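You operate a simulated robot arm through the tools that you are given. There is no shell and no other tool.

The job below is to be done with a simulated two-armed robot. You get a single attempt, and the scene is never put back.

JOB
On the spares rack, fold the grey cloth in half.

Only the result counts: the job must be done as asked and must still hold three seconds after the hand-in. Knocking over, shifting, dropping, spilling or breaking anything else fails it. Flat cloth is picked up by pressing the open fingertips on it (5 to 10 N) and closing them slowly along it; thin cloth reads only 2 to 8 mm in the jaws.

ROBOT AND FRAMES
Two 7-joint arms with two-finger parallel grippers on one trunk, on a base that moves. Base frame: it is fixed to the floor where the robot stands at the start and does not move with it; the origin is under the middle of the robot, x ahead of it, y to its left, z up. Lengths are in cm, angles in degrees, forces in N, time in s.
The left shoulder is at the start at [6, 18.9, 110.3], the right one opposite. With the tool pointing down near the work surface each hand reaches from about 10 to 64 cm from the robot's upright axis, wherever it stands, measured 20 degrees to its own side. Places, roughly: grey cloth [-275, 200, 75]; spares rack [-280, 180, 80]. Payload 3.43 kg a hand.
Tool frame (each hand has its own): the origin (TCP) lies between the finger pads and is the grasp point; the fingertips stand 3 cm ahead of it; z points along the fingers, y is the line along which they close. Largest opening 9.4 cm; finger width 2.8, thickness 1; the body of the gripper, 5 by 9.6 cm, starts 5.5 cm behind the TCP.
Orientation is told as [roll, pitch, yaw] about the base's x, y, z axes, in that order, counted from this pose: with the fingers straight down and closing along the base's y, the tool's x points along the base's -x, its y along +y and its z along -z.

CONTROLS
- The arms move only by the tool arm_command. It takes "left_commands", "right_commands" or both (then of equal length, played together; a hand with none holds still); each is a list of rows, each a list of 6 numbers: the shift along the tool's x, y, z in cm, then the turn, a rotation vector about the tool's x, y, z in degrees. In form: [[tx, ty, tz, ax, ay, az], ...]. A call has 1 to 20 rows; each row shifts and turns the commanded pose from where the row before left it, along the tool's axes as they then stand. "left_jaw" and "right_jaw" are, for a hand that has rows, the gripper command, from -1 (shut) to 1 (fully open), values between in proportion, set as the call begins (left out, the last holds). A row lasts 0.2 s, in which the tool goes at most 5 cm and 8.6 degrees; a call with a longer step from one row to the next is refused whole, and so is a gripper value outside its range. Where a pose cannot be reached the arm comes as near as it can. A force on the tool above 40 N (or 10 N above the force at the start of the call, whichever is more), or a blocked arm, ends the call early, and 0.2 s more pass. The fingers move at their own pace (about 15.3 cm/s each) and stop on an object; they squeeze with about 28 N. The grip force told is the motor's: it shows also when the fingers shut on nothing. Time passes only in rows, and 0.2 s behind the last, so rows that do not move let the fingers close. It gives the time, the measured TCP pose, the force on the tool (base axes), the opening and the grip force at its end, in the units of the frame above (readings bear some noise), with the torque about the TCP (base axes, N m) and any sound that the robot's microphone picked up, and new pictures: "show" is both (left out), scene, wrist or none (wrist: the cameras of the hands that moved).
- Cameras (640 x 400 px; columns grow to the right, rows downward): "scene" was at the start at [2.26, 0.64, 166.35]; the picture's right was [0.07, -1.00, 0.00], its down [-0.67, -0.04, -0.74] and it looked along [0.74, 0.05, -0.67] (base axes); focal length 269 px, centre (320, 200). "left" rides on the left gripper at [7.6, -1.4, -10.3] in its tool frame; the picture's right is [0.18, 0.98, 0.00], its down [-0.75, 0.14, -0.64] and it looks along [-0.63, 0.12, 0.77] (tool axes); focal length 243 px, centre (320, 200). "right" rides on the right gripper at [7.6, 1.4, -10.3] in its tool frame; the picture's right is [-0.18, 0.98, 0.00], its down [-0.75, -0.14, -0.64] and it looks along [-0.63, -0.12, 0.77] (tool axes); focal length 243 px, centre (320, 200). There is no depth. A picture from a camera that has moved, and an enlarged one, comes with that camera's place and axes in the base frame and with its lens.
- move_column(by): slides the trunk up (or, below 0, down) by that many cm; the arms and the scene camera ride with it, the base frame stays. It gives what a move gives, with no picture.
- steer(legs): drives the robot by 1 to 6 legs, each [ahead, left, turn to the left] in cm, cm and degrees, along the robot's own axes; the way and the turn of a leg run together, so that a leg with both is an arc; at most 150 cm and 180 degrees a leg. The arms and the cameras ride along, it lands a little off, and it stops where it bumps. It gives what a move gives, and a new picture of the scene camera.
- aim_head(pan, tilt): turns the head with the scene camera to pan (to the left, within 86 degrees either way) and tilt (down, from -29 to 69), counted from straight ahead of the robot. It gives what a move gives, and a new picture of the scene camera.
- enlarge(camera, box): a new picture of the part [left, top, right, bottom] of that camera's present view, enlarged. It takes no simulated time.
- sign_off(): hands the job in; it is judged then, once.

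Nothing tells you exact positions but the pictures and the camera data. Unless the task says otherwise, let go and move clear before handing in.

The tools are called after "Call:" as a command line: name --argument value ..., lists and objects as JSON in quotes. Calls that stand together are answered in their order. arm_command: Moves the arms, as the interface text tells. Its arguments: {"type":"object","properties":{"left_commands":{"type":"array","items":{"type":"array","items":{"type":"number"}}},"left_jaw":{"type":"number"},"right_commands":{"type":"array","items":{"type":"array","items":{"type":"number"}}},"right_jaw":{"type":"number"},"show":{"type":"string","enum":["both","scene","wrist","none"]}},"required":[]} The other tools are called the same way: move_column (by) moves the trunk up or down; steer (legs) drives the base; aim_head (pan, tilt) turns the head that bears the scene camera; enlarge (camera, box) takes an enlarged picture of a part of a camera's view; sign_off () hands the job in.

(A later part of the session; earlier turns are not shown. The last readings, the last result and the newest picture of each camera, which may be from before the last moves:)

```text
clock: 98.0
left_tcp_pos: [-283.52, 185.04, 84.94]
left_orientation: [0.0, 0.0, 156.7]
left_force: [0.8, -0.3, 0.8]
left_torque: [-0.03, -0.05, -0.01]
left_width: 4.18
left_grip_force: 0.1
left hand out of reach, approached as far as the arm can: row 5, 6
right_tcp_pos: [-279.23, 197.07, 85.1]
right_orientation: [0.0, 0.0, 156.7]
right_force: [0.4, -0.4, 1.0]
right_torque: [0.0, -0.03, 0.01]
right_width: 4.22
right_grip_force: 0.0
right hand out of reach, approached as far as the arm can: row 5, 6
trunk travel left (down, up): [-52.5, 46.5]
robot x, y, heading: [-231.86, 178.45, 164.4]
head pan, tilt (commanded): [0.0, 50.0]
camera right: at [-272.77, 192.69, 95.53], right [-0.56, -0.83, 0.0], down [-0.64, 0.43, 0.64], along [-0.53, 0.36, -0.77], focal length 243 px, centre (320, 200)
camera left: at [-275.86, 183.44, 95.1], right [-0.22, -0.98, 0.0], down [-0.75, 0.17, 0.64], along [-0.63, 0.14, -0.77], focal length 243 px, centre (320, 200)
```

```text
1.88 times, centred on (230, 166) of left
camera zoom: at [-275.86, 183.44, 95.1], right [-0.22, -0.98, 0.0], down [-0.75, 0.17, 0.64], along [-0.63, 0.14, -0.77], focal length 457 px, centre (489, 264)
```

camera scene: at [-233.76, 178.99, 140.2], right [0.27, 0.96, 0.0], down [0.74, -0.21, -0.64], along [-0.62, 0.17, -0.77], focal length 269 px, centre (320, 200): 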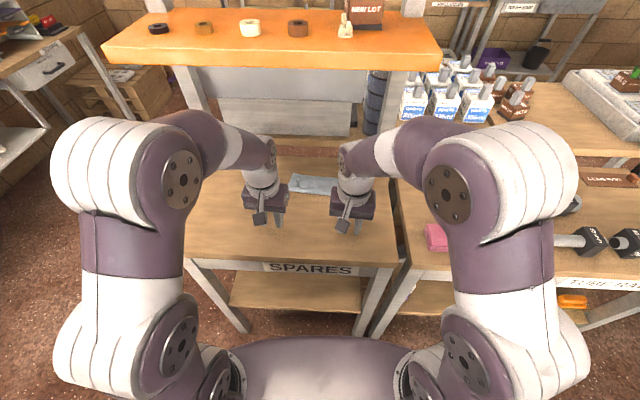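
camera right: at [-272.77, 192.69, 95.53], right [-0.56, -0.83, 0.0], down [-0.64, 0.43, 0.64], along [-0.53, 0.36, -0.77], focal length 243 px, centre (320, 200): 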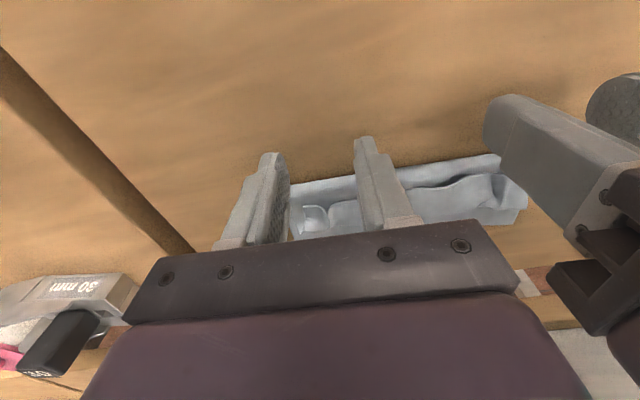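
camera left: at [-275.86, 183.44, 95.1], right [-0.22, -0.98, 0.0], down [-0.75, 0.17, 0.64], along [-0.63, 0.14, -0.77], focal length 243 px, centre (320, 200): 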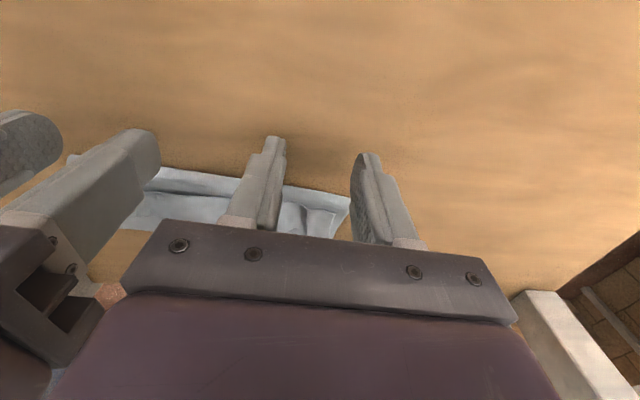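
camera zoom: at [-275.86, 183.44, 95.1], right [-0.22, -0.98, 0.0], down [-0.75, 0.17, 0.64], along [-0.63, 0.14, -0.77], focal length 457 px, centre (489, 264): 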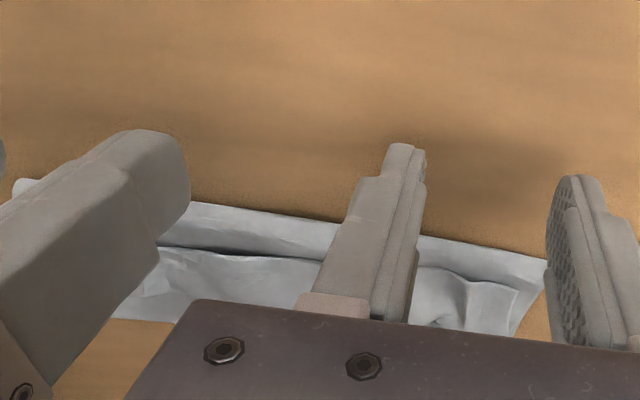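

With the trunk this low the arms can't hold the fingers vertical out there. I'll back off, raise the trunk by 6 (still clear under the shelf), and bring the hands down again.

Call:
arm_command --left_commands '[[2.5, 0.3, 0, 0, 0, 0], [2.5, 0.3, 0, 0, 0, 0], [2.5, 0.3, 0, 0, 0, 0], [2.5, 0.3, 0, 0, 0, 0], [0, 0, 0, 0, 0, 0]]' --right_commands '[[2.5, -0.3, 0, 0, 0, 0], [2.5, -0.3, 0, 0, 0, 0], [2.5, -0.3, 0, 0, 0, 0], [2.5, -0.3, 0, 0, 0, 0], [0, 0, 0, 0, 0, 0]]' --show "none"

Call:
move_column --by 6

Call:
arm_command --left_commands '[[0, 0, 2, 0, 0, 0], [0, 0, 2, 0, 0, 0], [0, 0, 2, 0, 0, 0], [0, 0, 0, 0, 0, 0]]' --right_commands '[[0, 0, 2, 0, 0, 0], [0, 0, 2, 0, 0, 0], [0, 0, 2, 0, 0, 0], [0, 0, 0, 0, 0, 0]]' --show "scene"

```text
clock: 99.2
left_tcp_pos: [-274.53, 180.35, 84.84]
left_orientation: [0.0, 0.0, 156.7]
left_force: [1.0, -0.9, 0.0]
left_torque: [0.01, 0.0, -0.01]
left_width: 4.21
left_grip_force: 0.0
right_tcp_pos: [-269.5, 194.13, 85.19]
right_orientation: [0.0, 0.0, 156.7]
right_force: [-0.1, 1.0, -0.7]
right_torque: [0.04, -0.03, 0.01]
right_width: 4.22
right_grip_force: 0.1
trunk travel left (down, up): [-52.5, 46.5]
robot x, y, heading: [-232.0, 178.41, 164.8]
head pan, tilt (commanded): [0.0, 50.0]
```

```text
clock: 100.2
left_tcp_pos: [-274.55, 180.32, 90.97]
left_orientation: [0.1, 0.0, 156.6]
left_force: [-0.4, 0.2, 0.0]
left_torque: [0.01, 0.01, 0.0]
left_width: 4.19
left_grip_force: 0.0
right_tcp_pos: [-269.53, 194.14, 91.13]
right_orientation: [0.0, 0.0, 156.7]
right_force: [-0.2, 0.1, 0.3]
right_torque: [-0.02, -0.02, 0.0]
right_width: 4.22
right_grip_force: 0.0
trunk travel left (down, up): [-58.5, 40.5]
robot x, y, heading: [-231.93, 178.47, 164.3]
head pan, tilt (commanded): [0.0, 50.0]
```

```text
clock: 101.2
left_tcp_pos: [-274.64, 180.24, 84.76]
left_orientation: [0.0, 0.0, 156.7]
left_force: [-0.1, -0.5, 0.7]
left_torque: [0.01, 0.02, 0.0]
left_width: 4.18
left_grip_force: 0.1
right_tcp_pos: [-269.56, 194.21, 85.04]
right_orientation: [0.0, 0.1, 156.7]
right_force: [-0.9, -0.6, 0.1]
right_torque: [0.02, 0.02, 0.0]
right_width: 4.19
right_grip_force: 0.1
trunk travel left (down, up): [-58.5, 40.5]
robot x, y, heading: [-231.81, 178.37, 164.6]
head pan, tilt (commanded): [0.0, 50.0]
camera scene: at [-233.63, 178.96, 146.21], right [0.27, 0.96, 0.0], down [0.74, -0.21, -0.64], along [-0.62, 0.17, -0.77], focal length 269 px, centre (320, 200)
```

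scene: 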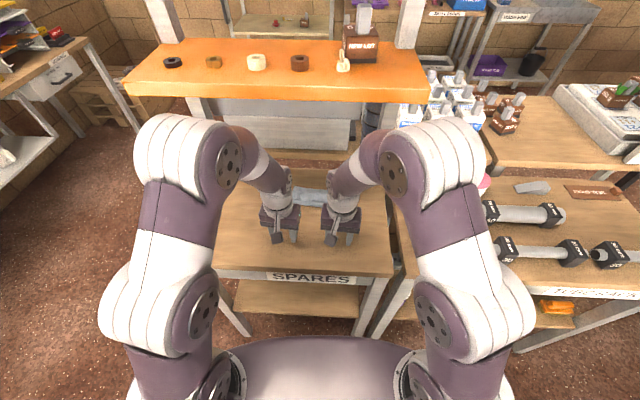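

The trunk is set and both hands are ready in front. I'll move them in above the fold line and then down to about 1 cm above the rack top.

Call:
arm_command --left_commands '[[-1.0, 0, -1.2, 0, 0, 0], [-2.5, -0.3, 0, 0, 0, 0], [-2.5, -0.3, 0, 0, 0, 0], [-2.5, -0.3, 0, 0, 0, 0], [-2.0, -0.32, 0, 0, 0, 0], [-1.68, 0, 0, 0, 0, 0], [0, 0, 0, 0, 0, 0]]' --right_commands '[[-1.0, 0, -0.95, 0, 0, 0], [-2.3, 0.4, 0, 0, 0, 0], [-2.3, 0.4, 0, 0, 0, 0], [-2.3, 0.4, 0, 0, 0, 0], [-2.0, 0.42, 0, 0, 0, 0], [-1.25, 0, 0, 0, 0, 0], [0, 0, 0, 0, 0, 0]]' --show "both"

Call:
enlarge --camera "right" --box '[220, 60, 560, 272]'

Call:
enlarge --camera "left" --box '[60, 60, 400, 272]'

```text
clock: 102.8
left_tcp_pos: [-285.27, 186.05, 86.1]
left_orientation: [0.1, 0.0, 156.6]
left_force: [-0.1, -0.1, -0.9]
left_torque: [-0.02, 0.0, -0.01]
left_width: 4.2
left_grip_force: 0.0
right_tcp_pos: [-280.41, 196.94, 85.94]
right_orientation: [0.2, 0.0, 156.7]
right_force: [-0.3, 0.0, 0.0]
right_torque: [-0.01, -0.01, 0.0]
right_width: 4.19
right_grip_force: 0.1
trunk travel left (down, up): [-58.5, 40.5]
robot x, y, heading: [-232.16, 178.49, 164.2]
head pan, tilt (commanded): [0.0, 50.0]
camera scene: at [-233.65, 178.95, 146.2], right [0.27, 0.96, 0.0], down [0.74, -0.21, -0.64], along [-0.62, 0.17, -0.77], focal length 269 px, centre (320, 200)
camera right: at [-273.89, 192.61, 96.39], right [-0.56, -0.83, 0.0], down [-0.64, 0.43, 0.64], along [-0.53, 0.36, -0.77], focal length 243 px, centre (320, 200)
camera left: at [-277.68, 184.5, 96.25], right [-0.22, -0.98, 0.0], down [-0.75, 0.17, 0.64], along [-0.63, 0.14, -0.77], focal length 243 px, centre (320, 200)
```

scene: 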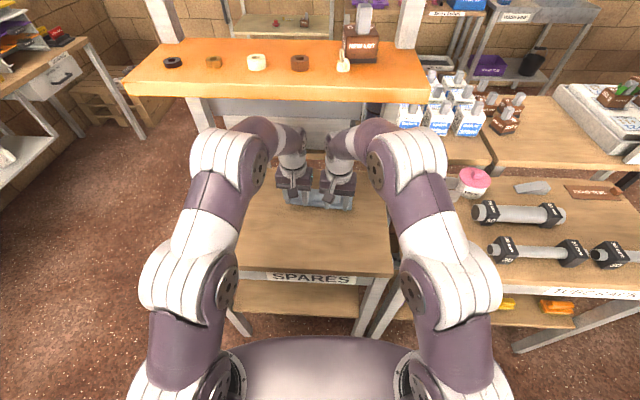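
right: 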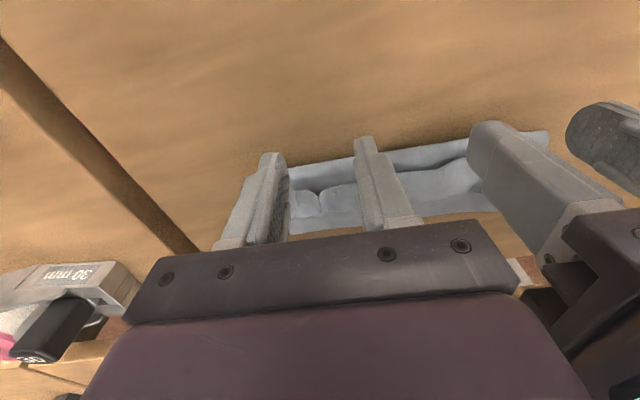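
left: 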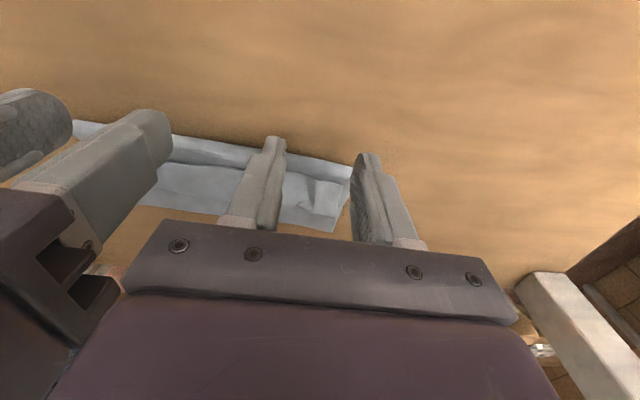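

```text
1.88 times, centred on (390, 166) of right
camera zoom: at [-273.89, 192.61, 96.39], right [-0.56, -0.83, 0.0], down [-0.64, 0.43, 0.64], along [-0.53, 0.36, -0.77], focal length 457 px, centre (188, 264)
```

zoom: 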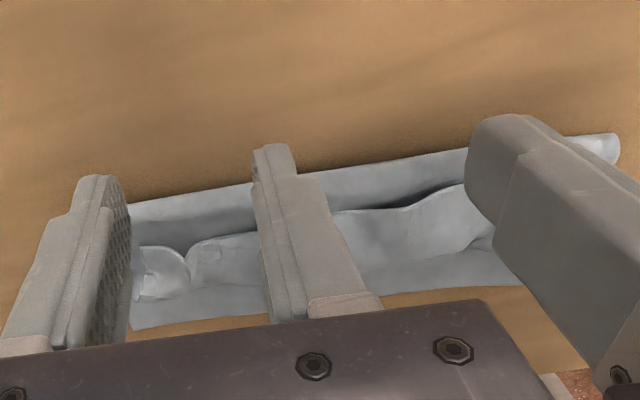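

```text
1.88 times, centred on (230, 166) of left
camera zoom: at [-277.68, 184.5, 96.25], right [-0.22, -0.98, 0.0], down [-0.75, 0.17, 0.64], along [-0.63, 0.14, -0.77], focal length 457 px, centre (489, 264)
```

zoom: 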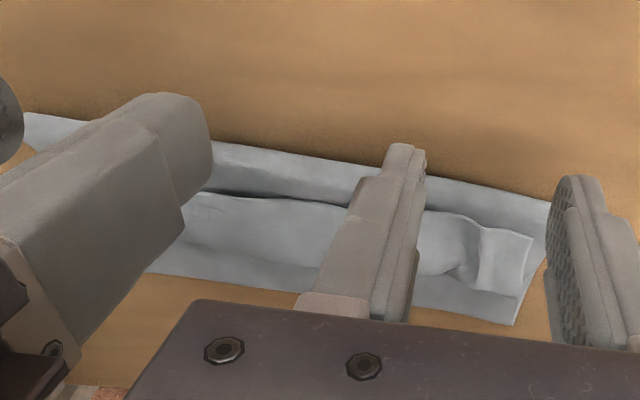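

The hem's raised edge stands about 1.5–2 cm above the rack at about 10 cm from the front line, just ahead of my fingers. I'll lower the tips to 1 cm and push slowly forward to tip the hem over.

Call:
arm_command --left_commands '[[0, 0, 1.0, 0, 0, 0], [0, 0, 0.85, 0, 0, 0], [-0.6, 0, 0, 0, 0, 0], [-0.6, 0, 0, 0, 0, 0], [-0.6, 0, 0, 0, 0, 0], [-0.6, 0, 0, 0, 0, 0], [-0.6, 0, 0, 0, 0, 0], [0, 0, 0, 0, 0, 0]]' --right_commands '[[0, 0, 0.9, 0, 0, 0], [0, 0, 0.8, 0, 0, 0], [-0.6, 0, 0, 0, 0, 0], [-0.6, 0, 0, 0, 0, 0], [-0.6, 0, 0, 0, 0, 0], [-0.6, 0, 0, 0, 0, 0], [-0.6, 0, 0, 0, 0, 0], [0, 0, 0, 0, 0, 0]]' --show "both"

Call:
enlarge --camera "right" --box '[220, 60, 560, 272]'

Call:
enlarge --camera "left" --box '[60, 60, 400, 272]'

```text
clock: 104.6
left_tcp_pos: [-287.89, 187.35, 84.45]
left_orientation: [0.0, 0.0, 156.6]
left_force: [-0.6, 0.1, -0.3]
left_torque: [0.01, 0.01, 0.0]
left_width: 4.2
left_grip_force: 0.2
right_tcp_pos: [-283.15, 198.28, 84.09]
right_orientation: [0.0, 0.0, 156.7]
right_force: [-0.8, -1.0, -0.5]
right_torque: [0.01, 0.0, -0.01]
right_width: 4.19
right_grip_force: 0.0
trunk travel left (down, up): [-58.5, 40.5]
robot x, y, heading: [-231.78, 178.67, 164.5]
head pan, tilt (commanded): [0.0, 50.0]
camera scene: at [-233.66, 178.95, 146.2], right [0.27, 0.96, 0.0], down [0.74, -0.21, -0.64], along [-0.62, 0.17, -0.77], focal length 269 px, centre (320, 200)
camera right: at [-276.75, 193.96, 94.6], right [-0.56, -0.83, 0.0], down [-0.64, 0.43, 0.64], along [-0.53, 0.36, -0.77], focal length 243 px, centre (320, 200)
camera left: at [-280.33, 185.71, 94.52], right [-0.22, -0.98, 0.0], down [-0.75, 0.17, 0.64], along [-0.63, 0.14, -0.77], focal length 243 px, centre (320, 200)
```

scene: 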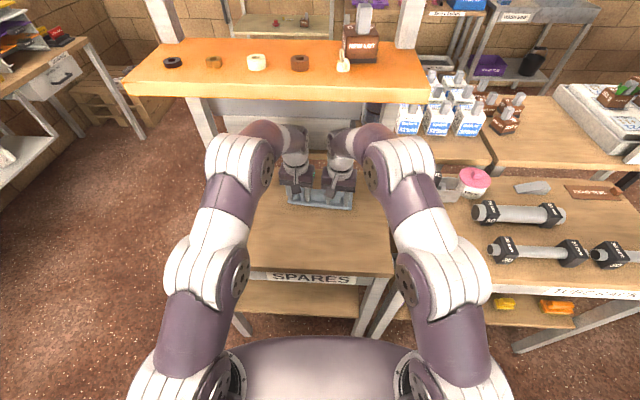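
right: 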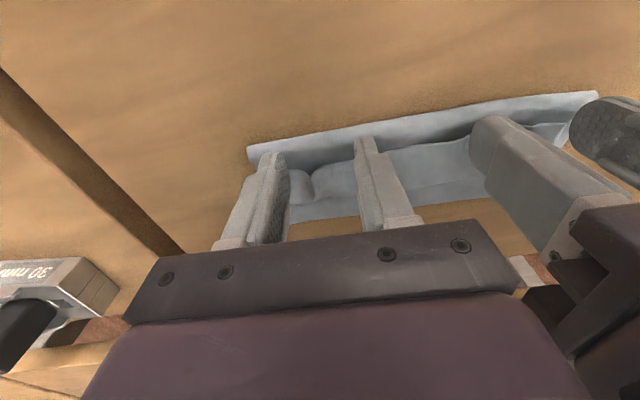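
left: 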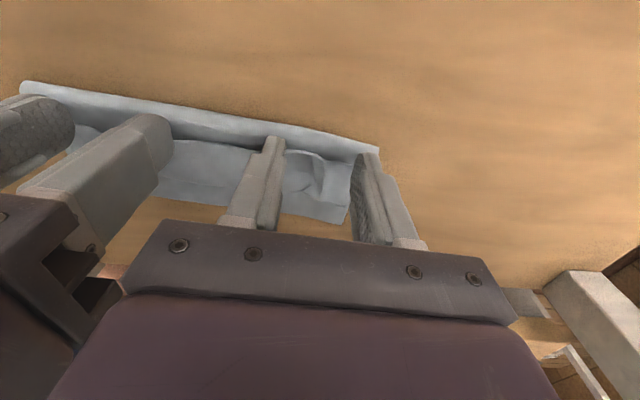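

```text
1.88 times, centred on (390, 166) of right
camera zoom: at [-276.75, 193.96, 94.6], right [-0.56, -0.83, 0.0], down [-0.64, 0.43, 0.64], along [-0.53, 0.36, -0.77], focal length 457 px, centre (188, 264)
```

zoom: 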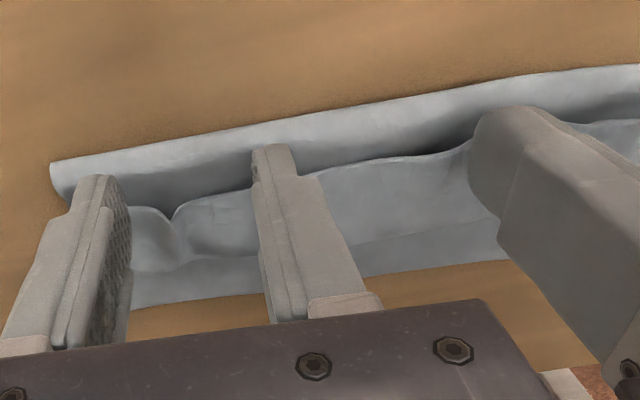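

```text
1.88 times, centred on (230, 166) of left
camera zoom: at [-280.33, 185.71, 94.52], right [-0.22, -0.98, 0.0], down [-0.75, 0.17, 0.64], along [-0.63, 0.14, -0.77], focal length 457 px, centre (489, 264)
```

zoom: 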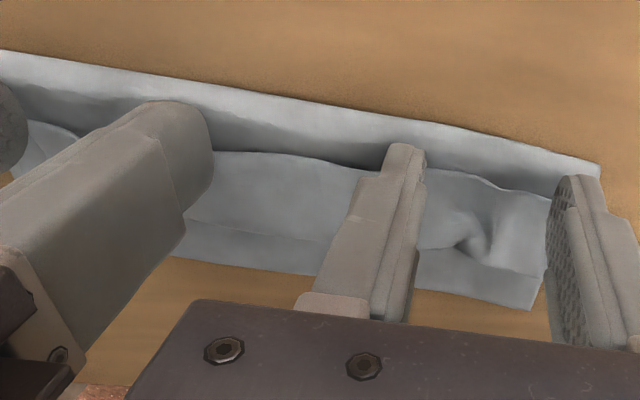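

The finger tips passed just above the hem edge this time. I'll go back behind the edge, lower to about 0.5 cm, which only presses on the soft fold, and push again.

Call:
arm_command --left_commands '[[0, 0, -1.0, 0, 0, 0], [1.2, 0, 0, 0, 0, 0], [1.6, 0, 0, 0, 0, 0], [0, 0, 0.8, 0, 0, 0], [0, 0, 0.6, 0, 0, 0], [0, 0, 0.35, 0, 0, 0], [0, 0, 0, 0, 0, 0]]' --right_commands '[[0, 0, -1.0, 0, 0, 0], [1.2, 0, 0, 0, 0, 0], [1.7, 0, 0, 0, 0, 0], [0, 0, 0.8, 0, 0, 0], [0, 0, 0.4, 0, 0, 0], [0, 0, 0.2, 0, 0, 0], [0, 0, 0, 0, 0, 0]]' --show "wrist"

Call:
enlarge --camera "right" --box '[220, 60, 560, 272]'

Call:
enlarge --camera "left" --box '[60, 60, 400, 272]'

```text
clock: 106.2
left_tcp_pos: [-285.13, 186.0, 83.35]
left_orientation: [0.0, -0.1, 156.8]
left_force: [0.1, -0.5, 0.0]
left_torque: [0.02, 0.02, 0.0]
left_width: 4.19
left_grip_force: 0.0
left hand out of reach, approached as far as the arm can: row 1
right_tcp_pos: [-280.53, 197.13, 83.93]
right_orientation: [0.0, 0.0, 156.8]
right_force: [-0.2, 0.2, 0.2]
right_torque: [-0.02, 0.02, 0.01]
right_width: 4.22
right_grip_force: 0.0
trunk travel left (down, up): [-58.5, 40.5]
robot x, y, heading: [-231.78, 178.49, 164.2]
head pan, tilt (commanded): [0.0, 50.0]
camera right: at [-274.02, 192.77, 94.46], right [-0.56, -0.83, 0.0], down [-0.64, 0.43, 0.64], along [-0.53, 0.36, -0.77], focal length 243 px, centre (320, 200)
camera left: at [-277.51, 184.48, 93.5], right [-0.22, -0.98, 0.0], down [-0.75, 0.17, 0.64], along [-0.63, 0.14, -0.77], focal length 243 px, centre (320, 200)
```

right: 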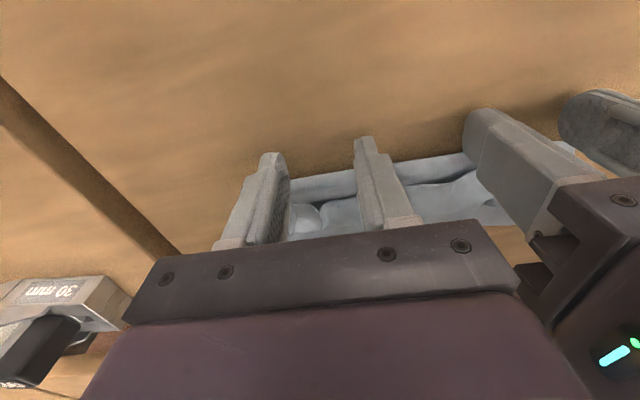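
left: 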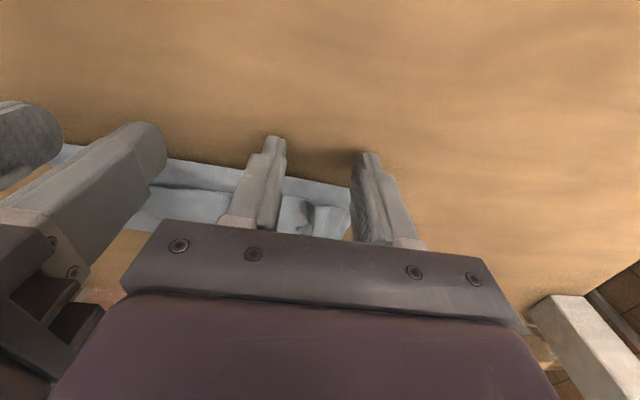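

```text
1.88 times, centred on (390, 166) of right
camera zoom: at [-274.02, 192.77, 94.46], right [-0.56, -0.83, 0.0], down [-0.64, 0.43, 0.64], along [-0.53, 0.36, -0.77], focal length 457 px, centre (188, 264)
```

zoom: 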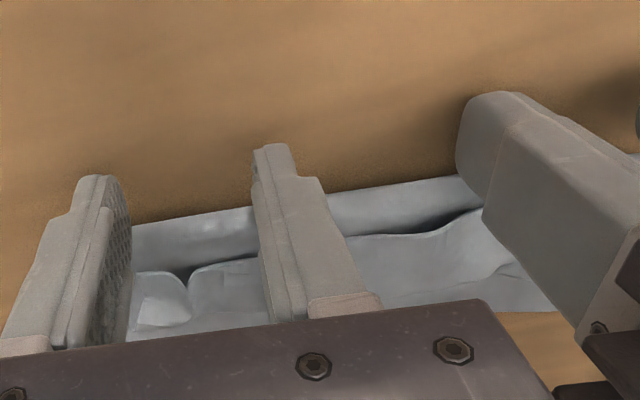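

```text
1.88 times, centred on (230, 166) of left
camera zoom: at [-277.51, 184.48, 93.5], right [-0.22, -0.98, 0.0], down [-0.75, 0.17, 0.64], along [-0.63, 0.14, -0.77], focal length 457 px, centre (489, 264)
```

zoom: 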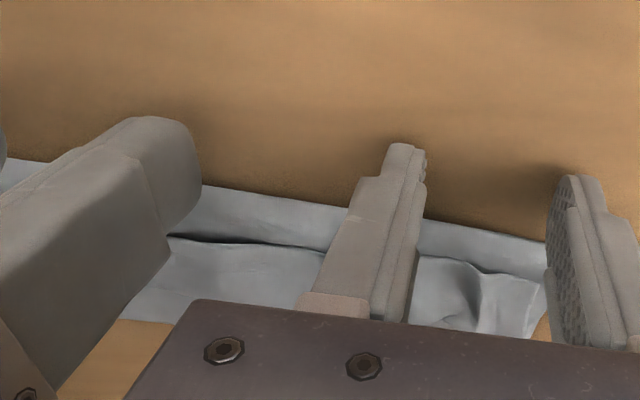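

The tips now stand just in front of the fold rather than on it. I'll raise slightly, move forward so they come down between the fold line and the hem edge, then push forward.

Call:
arm_command --left_commands '[[0, 0, -1.45, 0, 0, 0], [-1.0, 0, 0, 0, 0, 0], [0, 0, 0.6, 0, 0, 0], [0, 0, 0.5, 0, 0, 0], [-0.5, 0, 0, 0, 0, 0], [-0.5, 0, 0, 0, 0, 0], [-0.5, 0, 0, 0, 0, 0], [-0.5, 0, 0, 0, 0, 0], [-0.5, 0, 0, 0, 0, 0], [0, 0, 0, 0, 0, 0]]' --right_commands '[[0, 0, -0.9, 0, 0, 0], [-0.6, 0, 0, 0, 0, 0], [0, 0, 0.6, 0, 0, 0], [0, 0, 0.5, 0, 0, 0], [-0.5, 0, 0, 0, 0, 0], [-0.5, 0, 0, 0, 0, 0], [-0.5, 0, 0, 0, 0, 0], [-0.5, 0, 0, 0, 0, 0], [-0.5, 0, 0, 0, 0, 0], [0, 0, 0, 0, 0, 0]]' --show "wrist"

Call:
enlarge --camera "right" --box '[220, 60, 560, 272]'

Call:
enlarge --camera "left" --box '[60, 60, 400, 272]'

```text
clock: 108.4
left_tcp_pos: [-288.26, 187.48, 83.77]
left_orientation: [0.1, 0.0, 156.7]
left_force: [-0.5, -0.1, -0.5]
left_torque: [0.01, 0.0, -0.01]
left_width: 4.18
left_grip_force: 0.1
right_tcp_pos: [-283.47, 198.31, 83.72]
right_orientation: [0.0, 0.0, 156.7]
right_force: [-0.7, -0.9, -0.2]
right_torque: [0.0, 0.03, -0.03]
right_width: 4.22
right_grip_force: 0.0
trunk travel left (down, up): [-58.5, 40.5]
robot x, y, heading: [-231.71, 178.49, 164.5]
head pan, tilt (commanded): [0.0, 50.0]
camera right: at [-276.9, 194.06, 94.14], right [-0.56, -0.83, 0.0], down [-0.64, 0.43, 0.64], along [-0.53, 0.36, -0.77], focal length 243 px, centre (320, 200)
camera left: at [-280.67, 185.84, 93.92], right [-0.22, -0.98, 0.0], down [-0.75, 0.17, 0.64], along [-0.63, 0.14, -0.77], focal length 243 px, centre (320, 200)
```

right: 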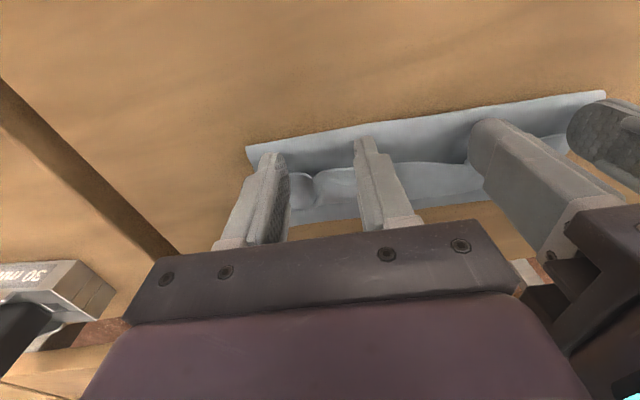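
left: 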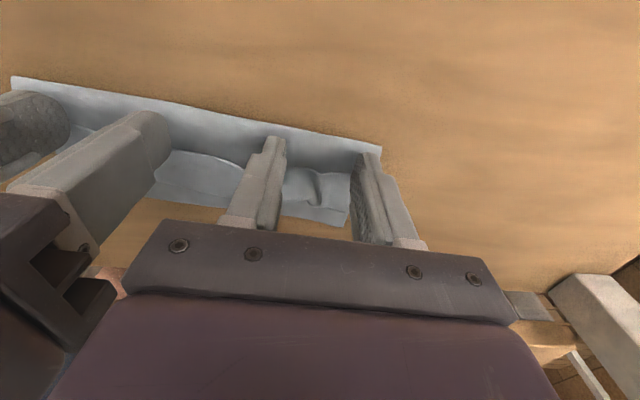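

```text
1.88 times, centred on (390, 166) of right
camera zoom: at [-276.9, 194.06, 94.14], right [-0.56, -0.83, 0.0], down [-0.64, 0.43, 0.64], along [-0.53, 0.36, -0.77], focal length 457 px, centre (188, 264)
```

zoom: 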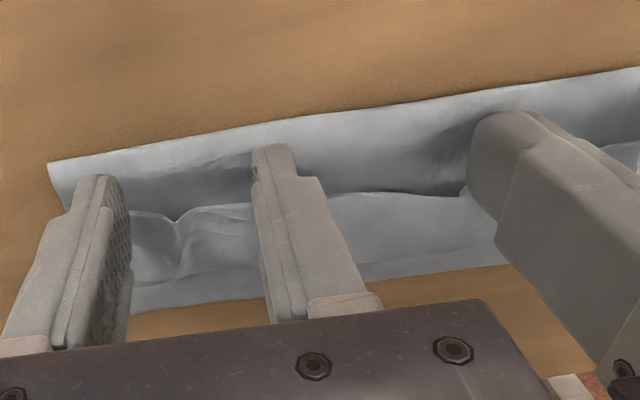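

```text
1.88 times, centred on (230, 166) of left
camera zoom: at [-280.67, 185.84, 93.92], right [-0.22, -0.98, 0.0], down [-0.75, 0.17, 0.64], along [-0.63, 0.14, -0.77], focal length 457 px, centre (489, 264)
```

zoom: 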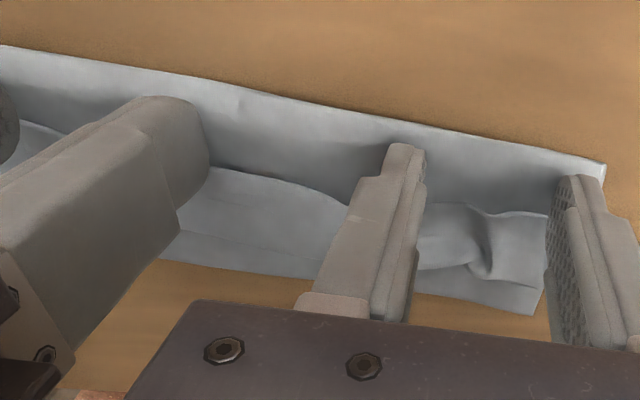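

The fingers have caught the hem edge and pushed it forward to about 11.6 cm. I'll keep pushing past the bend, with a slight forward tilt for reach.

Call:
arm_command --left_commands '[[-0.53, 0, 0, 0, -1.3, 0], [-0.53, 0, 0.012, 0, -1.3, 0], [-0.529, 0, 0.024, 0, -1.3, 0], [-0.529, 0, 0.036, 0, -1.3, 0], [-0.528, 0, 0.048, 0, -1.3, 0], [-0.527, 0, 0.06, 0, -1.3, 0], [0, 0, 0, 0, 0, 0]]' --right_commands '[[-0.53, 0, 0, 0, -1.3, 0], [-0.53, 0, 0.012, 0, -1.3, 0], [-0.529, 0, 0.024, 0, -1.3, 0], [-0.529, 0, 0.036, 0, -1.3, 0], [-0.528, 0, 0.048, 0, -1.3, 0], [-0.527, 0, 0.06, 0, -1.3, 0], [0, 0, 0, 0, 0, 0]]' --show "both"

Call:
enlarge --camera "right" --box '[220, 60, 560, 272]'

Call:
enlarge --camera "left" --box '[60, 60, 400, 272]'

Call:
enlarge --camera "scene" --box '[260, 150, 380, 230]'

```text
clock: 110.0
left_tcp_pos: [-291.26, 188.76, 83.61]
left_orientation: [0.0, -7.8, 156.6]
left_force: [-0.2, 0.2, -0.1]
left_torque: [-0.04, 0.0, 0.0]
left_width: 4.21
left_grip_force: 0.1
right_tcp_pos: [-286.33, 199.58, 83.66]
right_orientation: [0.0, -7.8, 156.7]
right_force: [0.9, 0.6, -0.2]
right_torque: [0.01, 0.02, 0.03]
right_width: 4.23
right_grip_force: 0.0
trunk travel left (down, up): [-58.5, 40.5]
robot x, y, heading: [-232.24, 178.64, 164.2]
head pan, tilt (commanded): [0.0, 50.0]
camera scene: at [-233.7, 178.97, 146.2], right [0.27, 0.96, 0.0], down [0.74, -0.21, -0.64], along [-0.62, 0.17, -0.77], focal length 269 px, centre (320, 200)
camera right: at [-278.63, 194.74, 92.97], right [-0.56, -0.83, 0.03], down [-0.55, 0.39, 0.74], along [-0.62, 0.4, -0.67], focal length 243 px, centre (320, 200)
camera left: at [-282.47, 186.62, 92.74], right [-0.22, -0.97, -0.02], down [-0.66, 0.13, 0.74], along [-0.72, 0.18, -0.67], focal length 243 px, centre (320, 200)
```

scene: 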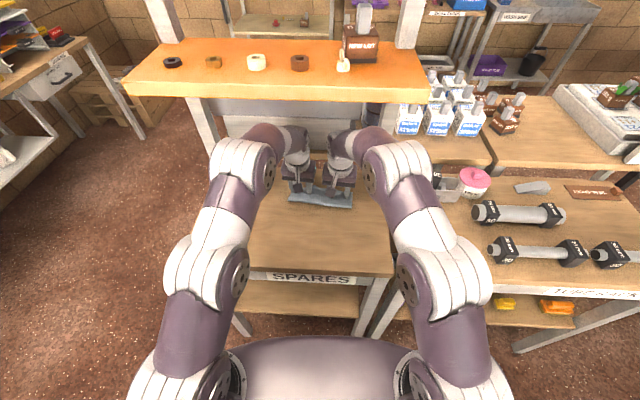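
right: 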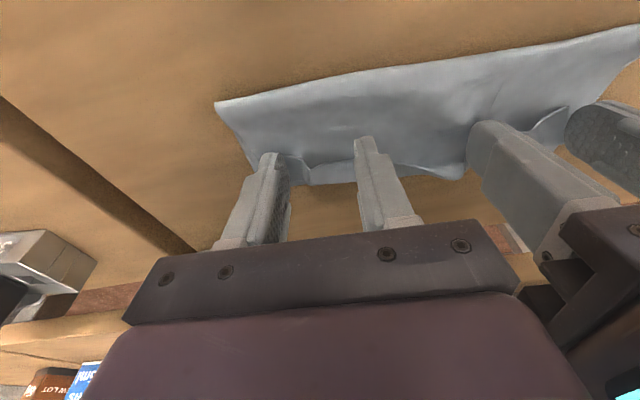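
left: 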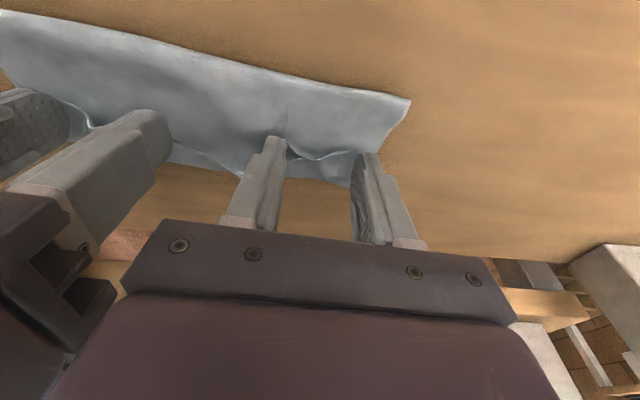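

```text
1.88 times, centred on (390, 166) of right
camera zoom: at [-278.63, 194.74, 92.97], right [-0.56, -0.83, 0.03], down [-0.55, 0.39, 0.74], along [-0.62, 0.4, -0.67], focal length 457 px, centre (188, 264)
```

zoom: 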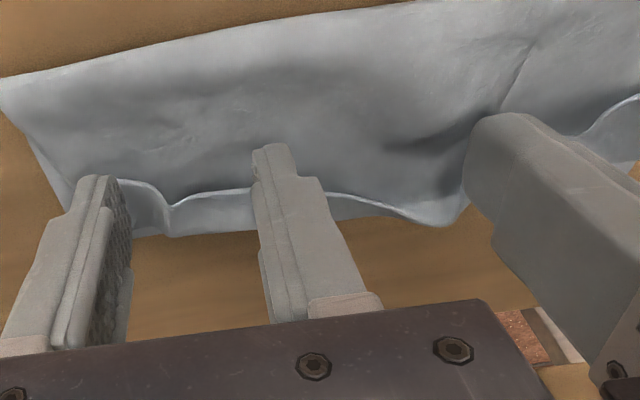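

```text
1.88 times, centred on (230, 166) of left
camera zoom: at [-282.47, 186.62, 92.74], right [-0.22, -0.97, -0.02], down [-0.66, 0.13, 0.74], along [-0.72, 0.18, -0.67], focal length 457 px, centre (489, 264)
```

zoom: 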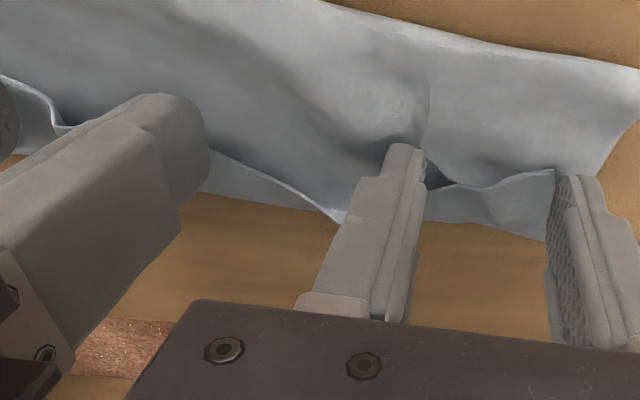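

```text
5.00 times, centred on (320, 190) of scene
camera zoom: at [-233.7, 178.97, 146.2], right [0.27, 0.96, 0.0], down [0.74, -0.21, -0.64], along [-0.62, 0.17, -0.77], focal length 1346 px, centre (320, 250)
```

zoom: 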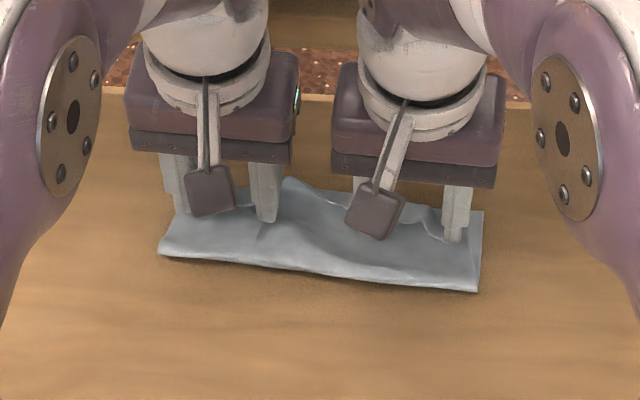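

The hem has flipped over. The flap's edge now points away from me and reaches almost to the back edge. I'll push another 0.8 cm, then lift straight up and look.

Call:
arm_command --left_commands '[[-0.41, 0, 0.06, 0, -1.0, 0], [-0.41, 0, 0.06, 0, -1.0, 0], [0, 0, 0, 0, 0, 0], [0, 0, -0.8, 0, 0, 0], [0.1, 0, -1.0, 0, 0, 0], [0.3, 0, -1.0, 0, 0, 0], [0.5, 0, -0.8, 0, 0, 0], [0, 0, 0, 0, 0, 0]]' --right_commands '[[-0.41, 0, 0.06, 0, -1.0, 0], [-0.41, 0, 0.06, 0, -1.0, 0], [0, 0, 0, 0, 0, 0], [0, 0, -0.8, 0, 0, 0], [0.1, 0, -1.0, 0, 0, 0], [0.3, 0, -1.0, 0, 0, 0], [0.5, 0, -0.8, 0, 0, 0], [0, 0, 0, 0, 0, 0]]' --show "both"

Call:
enlarge --camera "right" --box '[220, 60, 560, 272]'

Call:
enlarge --camera "left" --box '[60, 60, 400, 272]'

```text
clock: 111.8
left_tcp_pos: [-290.54, 188.58, 87.0]
left_orientation: [0.0, -9.8, 156.7]
left_force: [-0.2, 0.6, -0.1]
left_torque: [-0.02, 0.0, -0.02]
left_width: 4.21
left_grip_force: 0.1
right_tcp_pos: [-285.67, 199.32, 87.19]
right_orientation: [0.1, -9.8, 156.8]
right_force: [-0.8, -1.0, -0.2]
right_torque: [0.03, 0.05, 0.01]
right_width: 4.21
right_grip_force: 0.0
trunk travel left (down, up): [-58.5, 40.5]
robot x, y, heading: [-231.69, 178.66, 164.6]
head pan, tilt (commanded): [0.0, 50.0]
camera scene: at [-233.75, 178.98, 146.2], right [0.27, 0.96, 0.0], down [0.74, -0.21, -0.64], along [-0.62, 0.17, -0.77], focal length 269 px, centre (320, 200)
camera right: at [-277.72, 194.36, 96.15], right [-0.56, -0.83, 0.03], down [-0.53, 0.38, 0.76], along [-0.64, 0.41, -0.65], focal length 243 px, centre (320, 200)
camera left: at [-281.53, 186.26, 95.74], right [-0.22, -0.97, -0.03], down [-0.64, 0.12, 0.76], along [-0.74, 0.19, -0.65], focal length 243 px, centre (320, 200)
```

scene: 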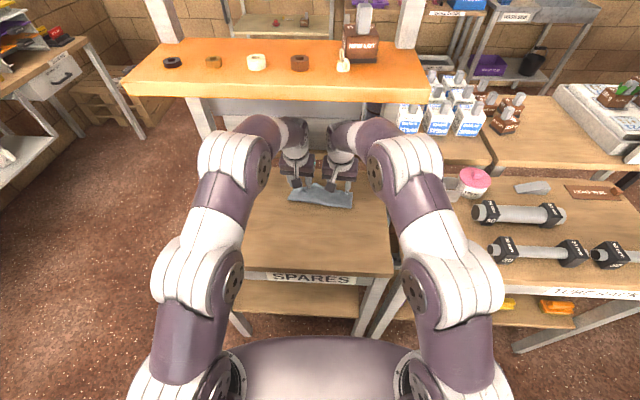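
right: 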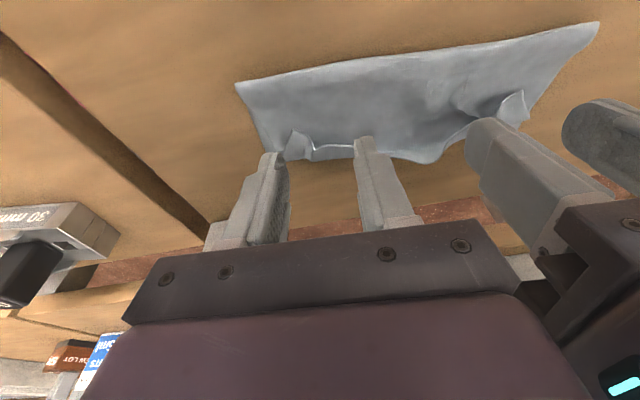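
left: 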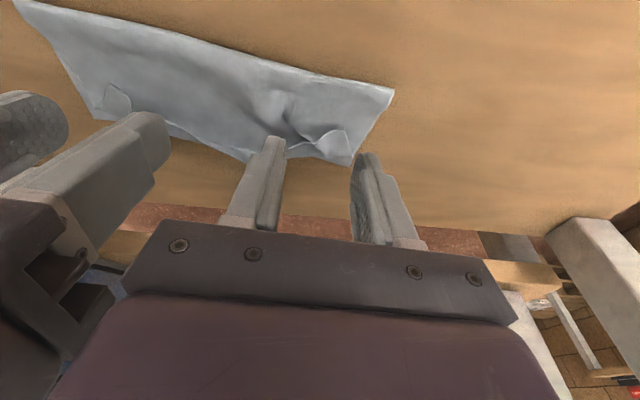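

```text
1.88 times, centred on (390, 166) of right
camera zoom: at [-277.72, 194.36, 96.15], right [-0.56, -0.83, 0.03], down [-0.53, 0.38, 0.76], along [-0.64, 0.41, -0.65], focal length 457 px, centre (188, 264)
```

zoom: 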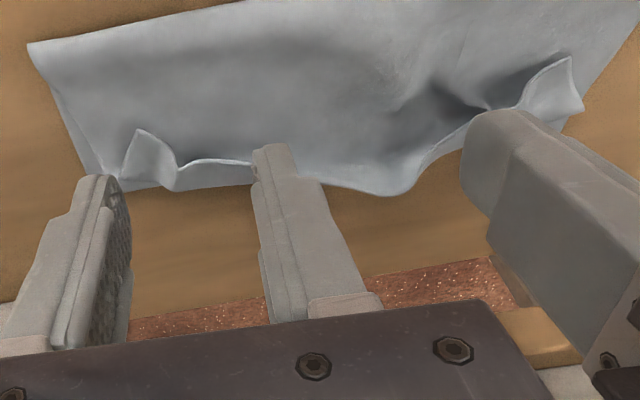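

```text
1.88 times, centred on (230, 166) of left
camera zoom: at [-281.53, 186.26, 95.74], right [-0.22, -0.97, -0.03], down [-0.64, 0.12, 0.76], along [-0.74, 0.19, -0.65], focal length 457 px, centre (489, 264)
```

zoom: 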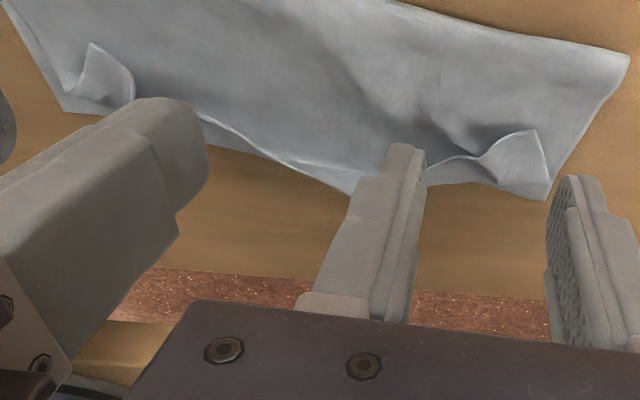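

The middle is fully turned over; only a small dog-ear at each corner is still curled toward me. I'll back off and measure these.

Call:
arm_command --left_commands '[[2.0, 0, -0.3, 0, 1.5, 0], [2.5, 0.5, 0, 0, 1.5, 0], [2.5, 0.5, 0.3, 0, 1.5, 0], [2.5, 0.5, 0.3, 0, 1.5, 0], [2.5, 0.5, 0.3, 0, 1.5, 0], [2.5, 0.5, 0, 0, 1.5, 0], [0, 0, 0, 0, 0, 0]]' --right_commands '[[2.0, 0, -0.3, 0, 1.5, 0], [2.5, -0.5, 0, 0, 1.5, 0], [2.5, -0.5, 0.3, 0, 1.5, 0], [2.5, -0.5, 0.3, 0, 1.5, 0], [2.5, -0.5, 0.3, 0, 1.5, 0], [2.5, -0.5, 0, 0, 1.5, 0], [0, 0, 0, 0, 0, 0]]' --show "both"

Call:
enlarge --camera "scene" --box '[270, 150, 370, 220]'

```text
clock: 113.4
left_tcp_pos: [-278.42, 180.53, 84.95]
left_orientation: [0.0, -0.8, 156.7]
left_force: [-0.5, -0.1, 0.5]
left_torque: [0.02, -0.01, 0.01]
left_width: 4.22
left_grip_force: 0.1
right_tcp_pos: [-271.64, 195.86, 84.95]
right_orientation: [0.0, -0.6, 156.7]
right_force: [0.3, -0.2, -1.2]
right_torque: [-0.03, 0.0, 0.0]
right_width: 4.2
right_grip_force: 0.0
trunk travel left (down, up): [-58.5, 40.5]
robot x, y, heading: [-231.57, 178.5, 164.5]
head pan, tilt (commanded): [0.0, 50.0]
camera scene: at [-233.79, 179.0, 146.2], right [0.27, 0.96, 0.0], down [0.74, -0.21, -0.64], along [-0.62, 0.17, -0.77], focal length 269 px, centre (320, 200)
camera right: at [-265.02, 191.5, 95.3], right [-0.56, -0.83, 0.0], down [-0.63, 0.42, 0.65], along [-0.54, 0.36, -0.76], focal length 243 px, centre (320, 200)
camera left: at [-270.66, 178.84, 95.03], right [-0.22, -0.98, 0.0], down [-0.74, 0.17, 0.65], along [-0.64, 0.14, -0.76], focal length 243 px, centre (320, 200)
```

scene: 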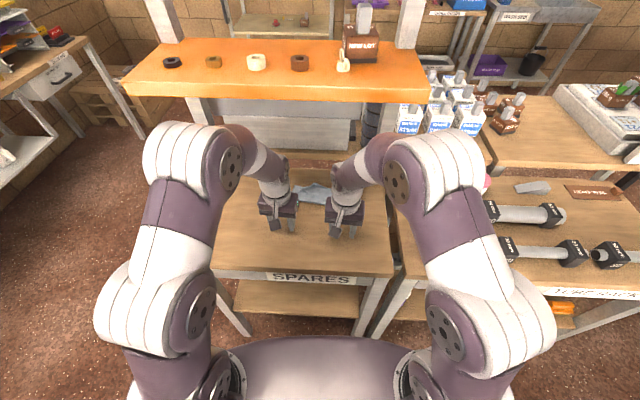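
right: 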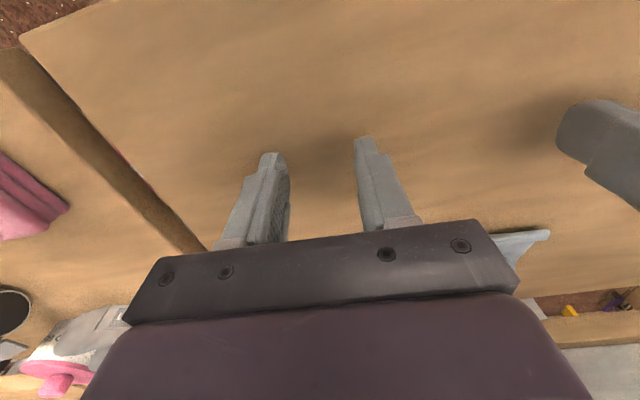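
left: 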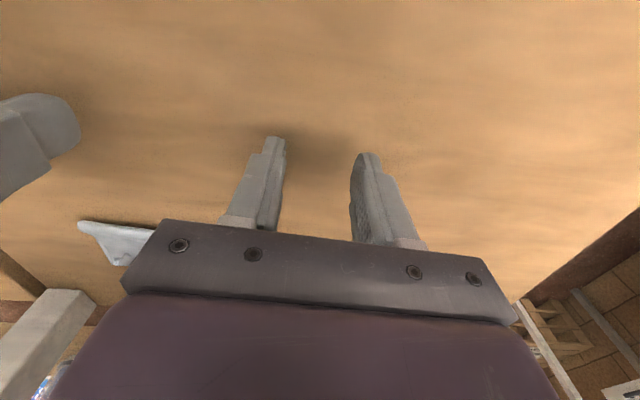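

```text
5.71 times, centred on (320, 185) of scene
camera zoom: at [-233.79, 179.0, 146.2], right [0.27, 0.96, 0.0], down [0.74, -0.21, -0.64], along [-0.62, 0.17, -0.77], focal length 1538 px, centre (320, 286)
```

zoom: 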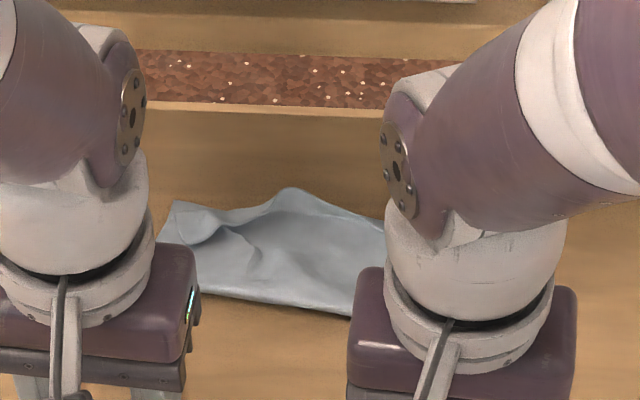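

The arms block part of the view; I'll spread the hands sideways.

Call:
arm_command --left_commands '[[1.0, 2.0, -1, 0, 0, 0], [1.0, 2.0, -1, 0, 0, 0], [1, 1.0, 0, 0, 0, 0], [0, 0, 0, 0, 0, 0]]' --right_commands '[[1.0, -3.0, -1, 0, 0, 0], [1.0, -3.0, -1, 0, 0, 0], [1.0, -3.0, 0, 0, 0, 0], [0, 0, 0, 0, 0, 0]]' --show "scene"

Call:
enlarge --camera "scene" --box '[270, 150, 370, 220]'

```text
clock: 114.4
left_tcp_pos: [-277.7, 174.54, 87.03]
left_orientation: [0.0, -0.7, 156.7]
left_force: [0.2, 0.1, 0.4]
left_torque: [0.02, 0.03, -0.02]
left_width: 4.2
left_grip_force: 0.0
right_tcp_pos: [-265.14, 202.99, 86.82]
right_orientation: [0.0, -0.7, 156.8]
right_force: [0.5, 0.9, 0.3]
right_torque: [0.02, 0.0, 0.0]
right_width: 4.18
right_grip_force: 0.1
trunk travel left (down, up): [-58.5, 40.5]
robot x, y, heading: [-231.62, 178.35, 164.4]
head pan, tilt (commanded): [0.0, 50.0]
camera scene: at [-233.74, 178.94, 146.2], right [0.27, 0.96, 0.0], down [0.74, -0.21, -0.64], along [-0.62, 0.17, -0.77], focal length 269 px, centre (320, 200)
```

scene: 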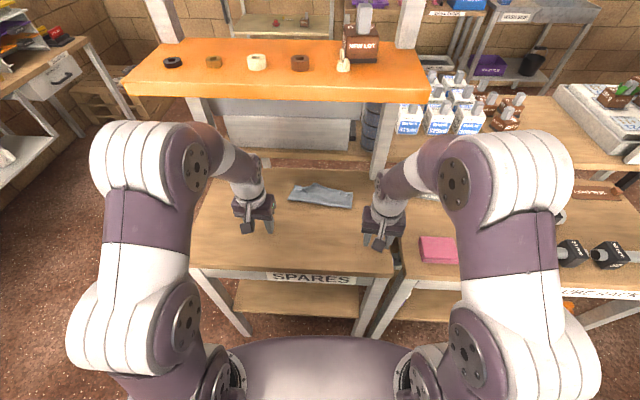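

```text
5.71 times, centred on (320, 185) of scene
camera zoom: at [-233.74, 178.94, 146.2], right [0.27, 0.96, 0.0], down [0.74, -0.21, -0.64], along [-0.62, 0.17, -0.77], focal length 1538 px, centre (320, 286)
```

zoom: 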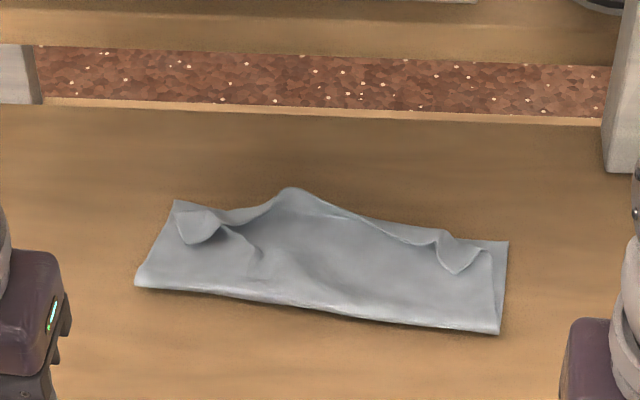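

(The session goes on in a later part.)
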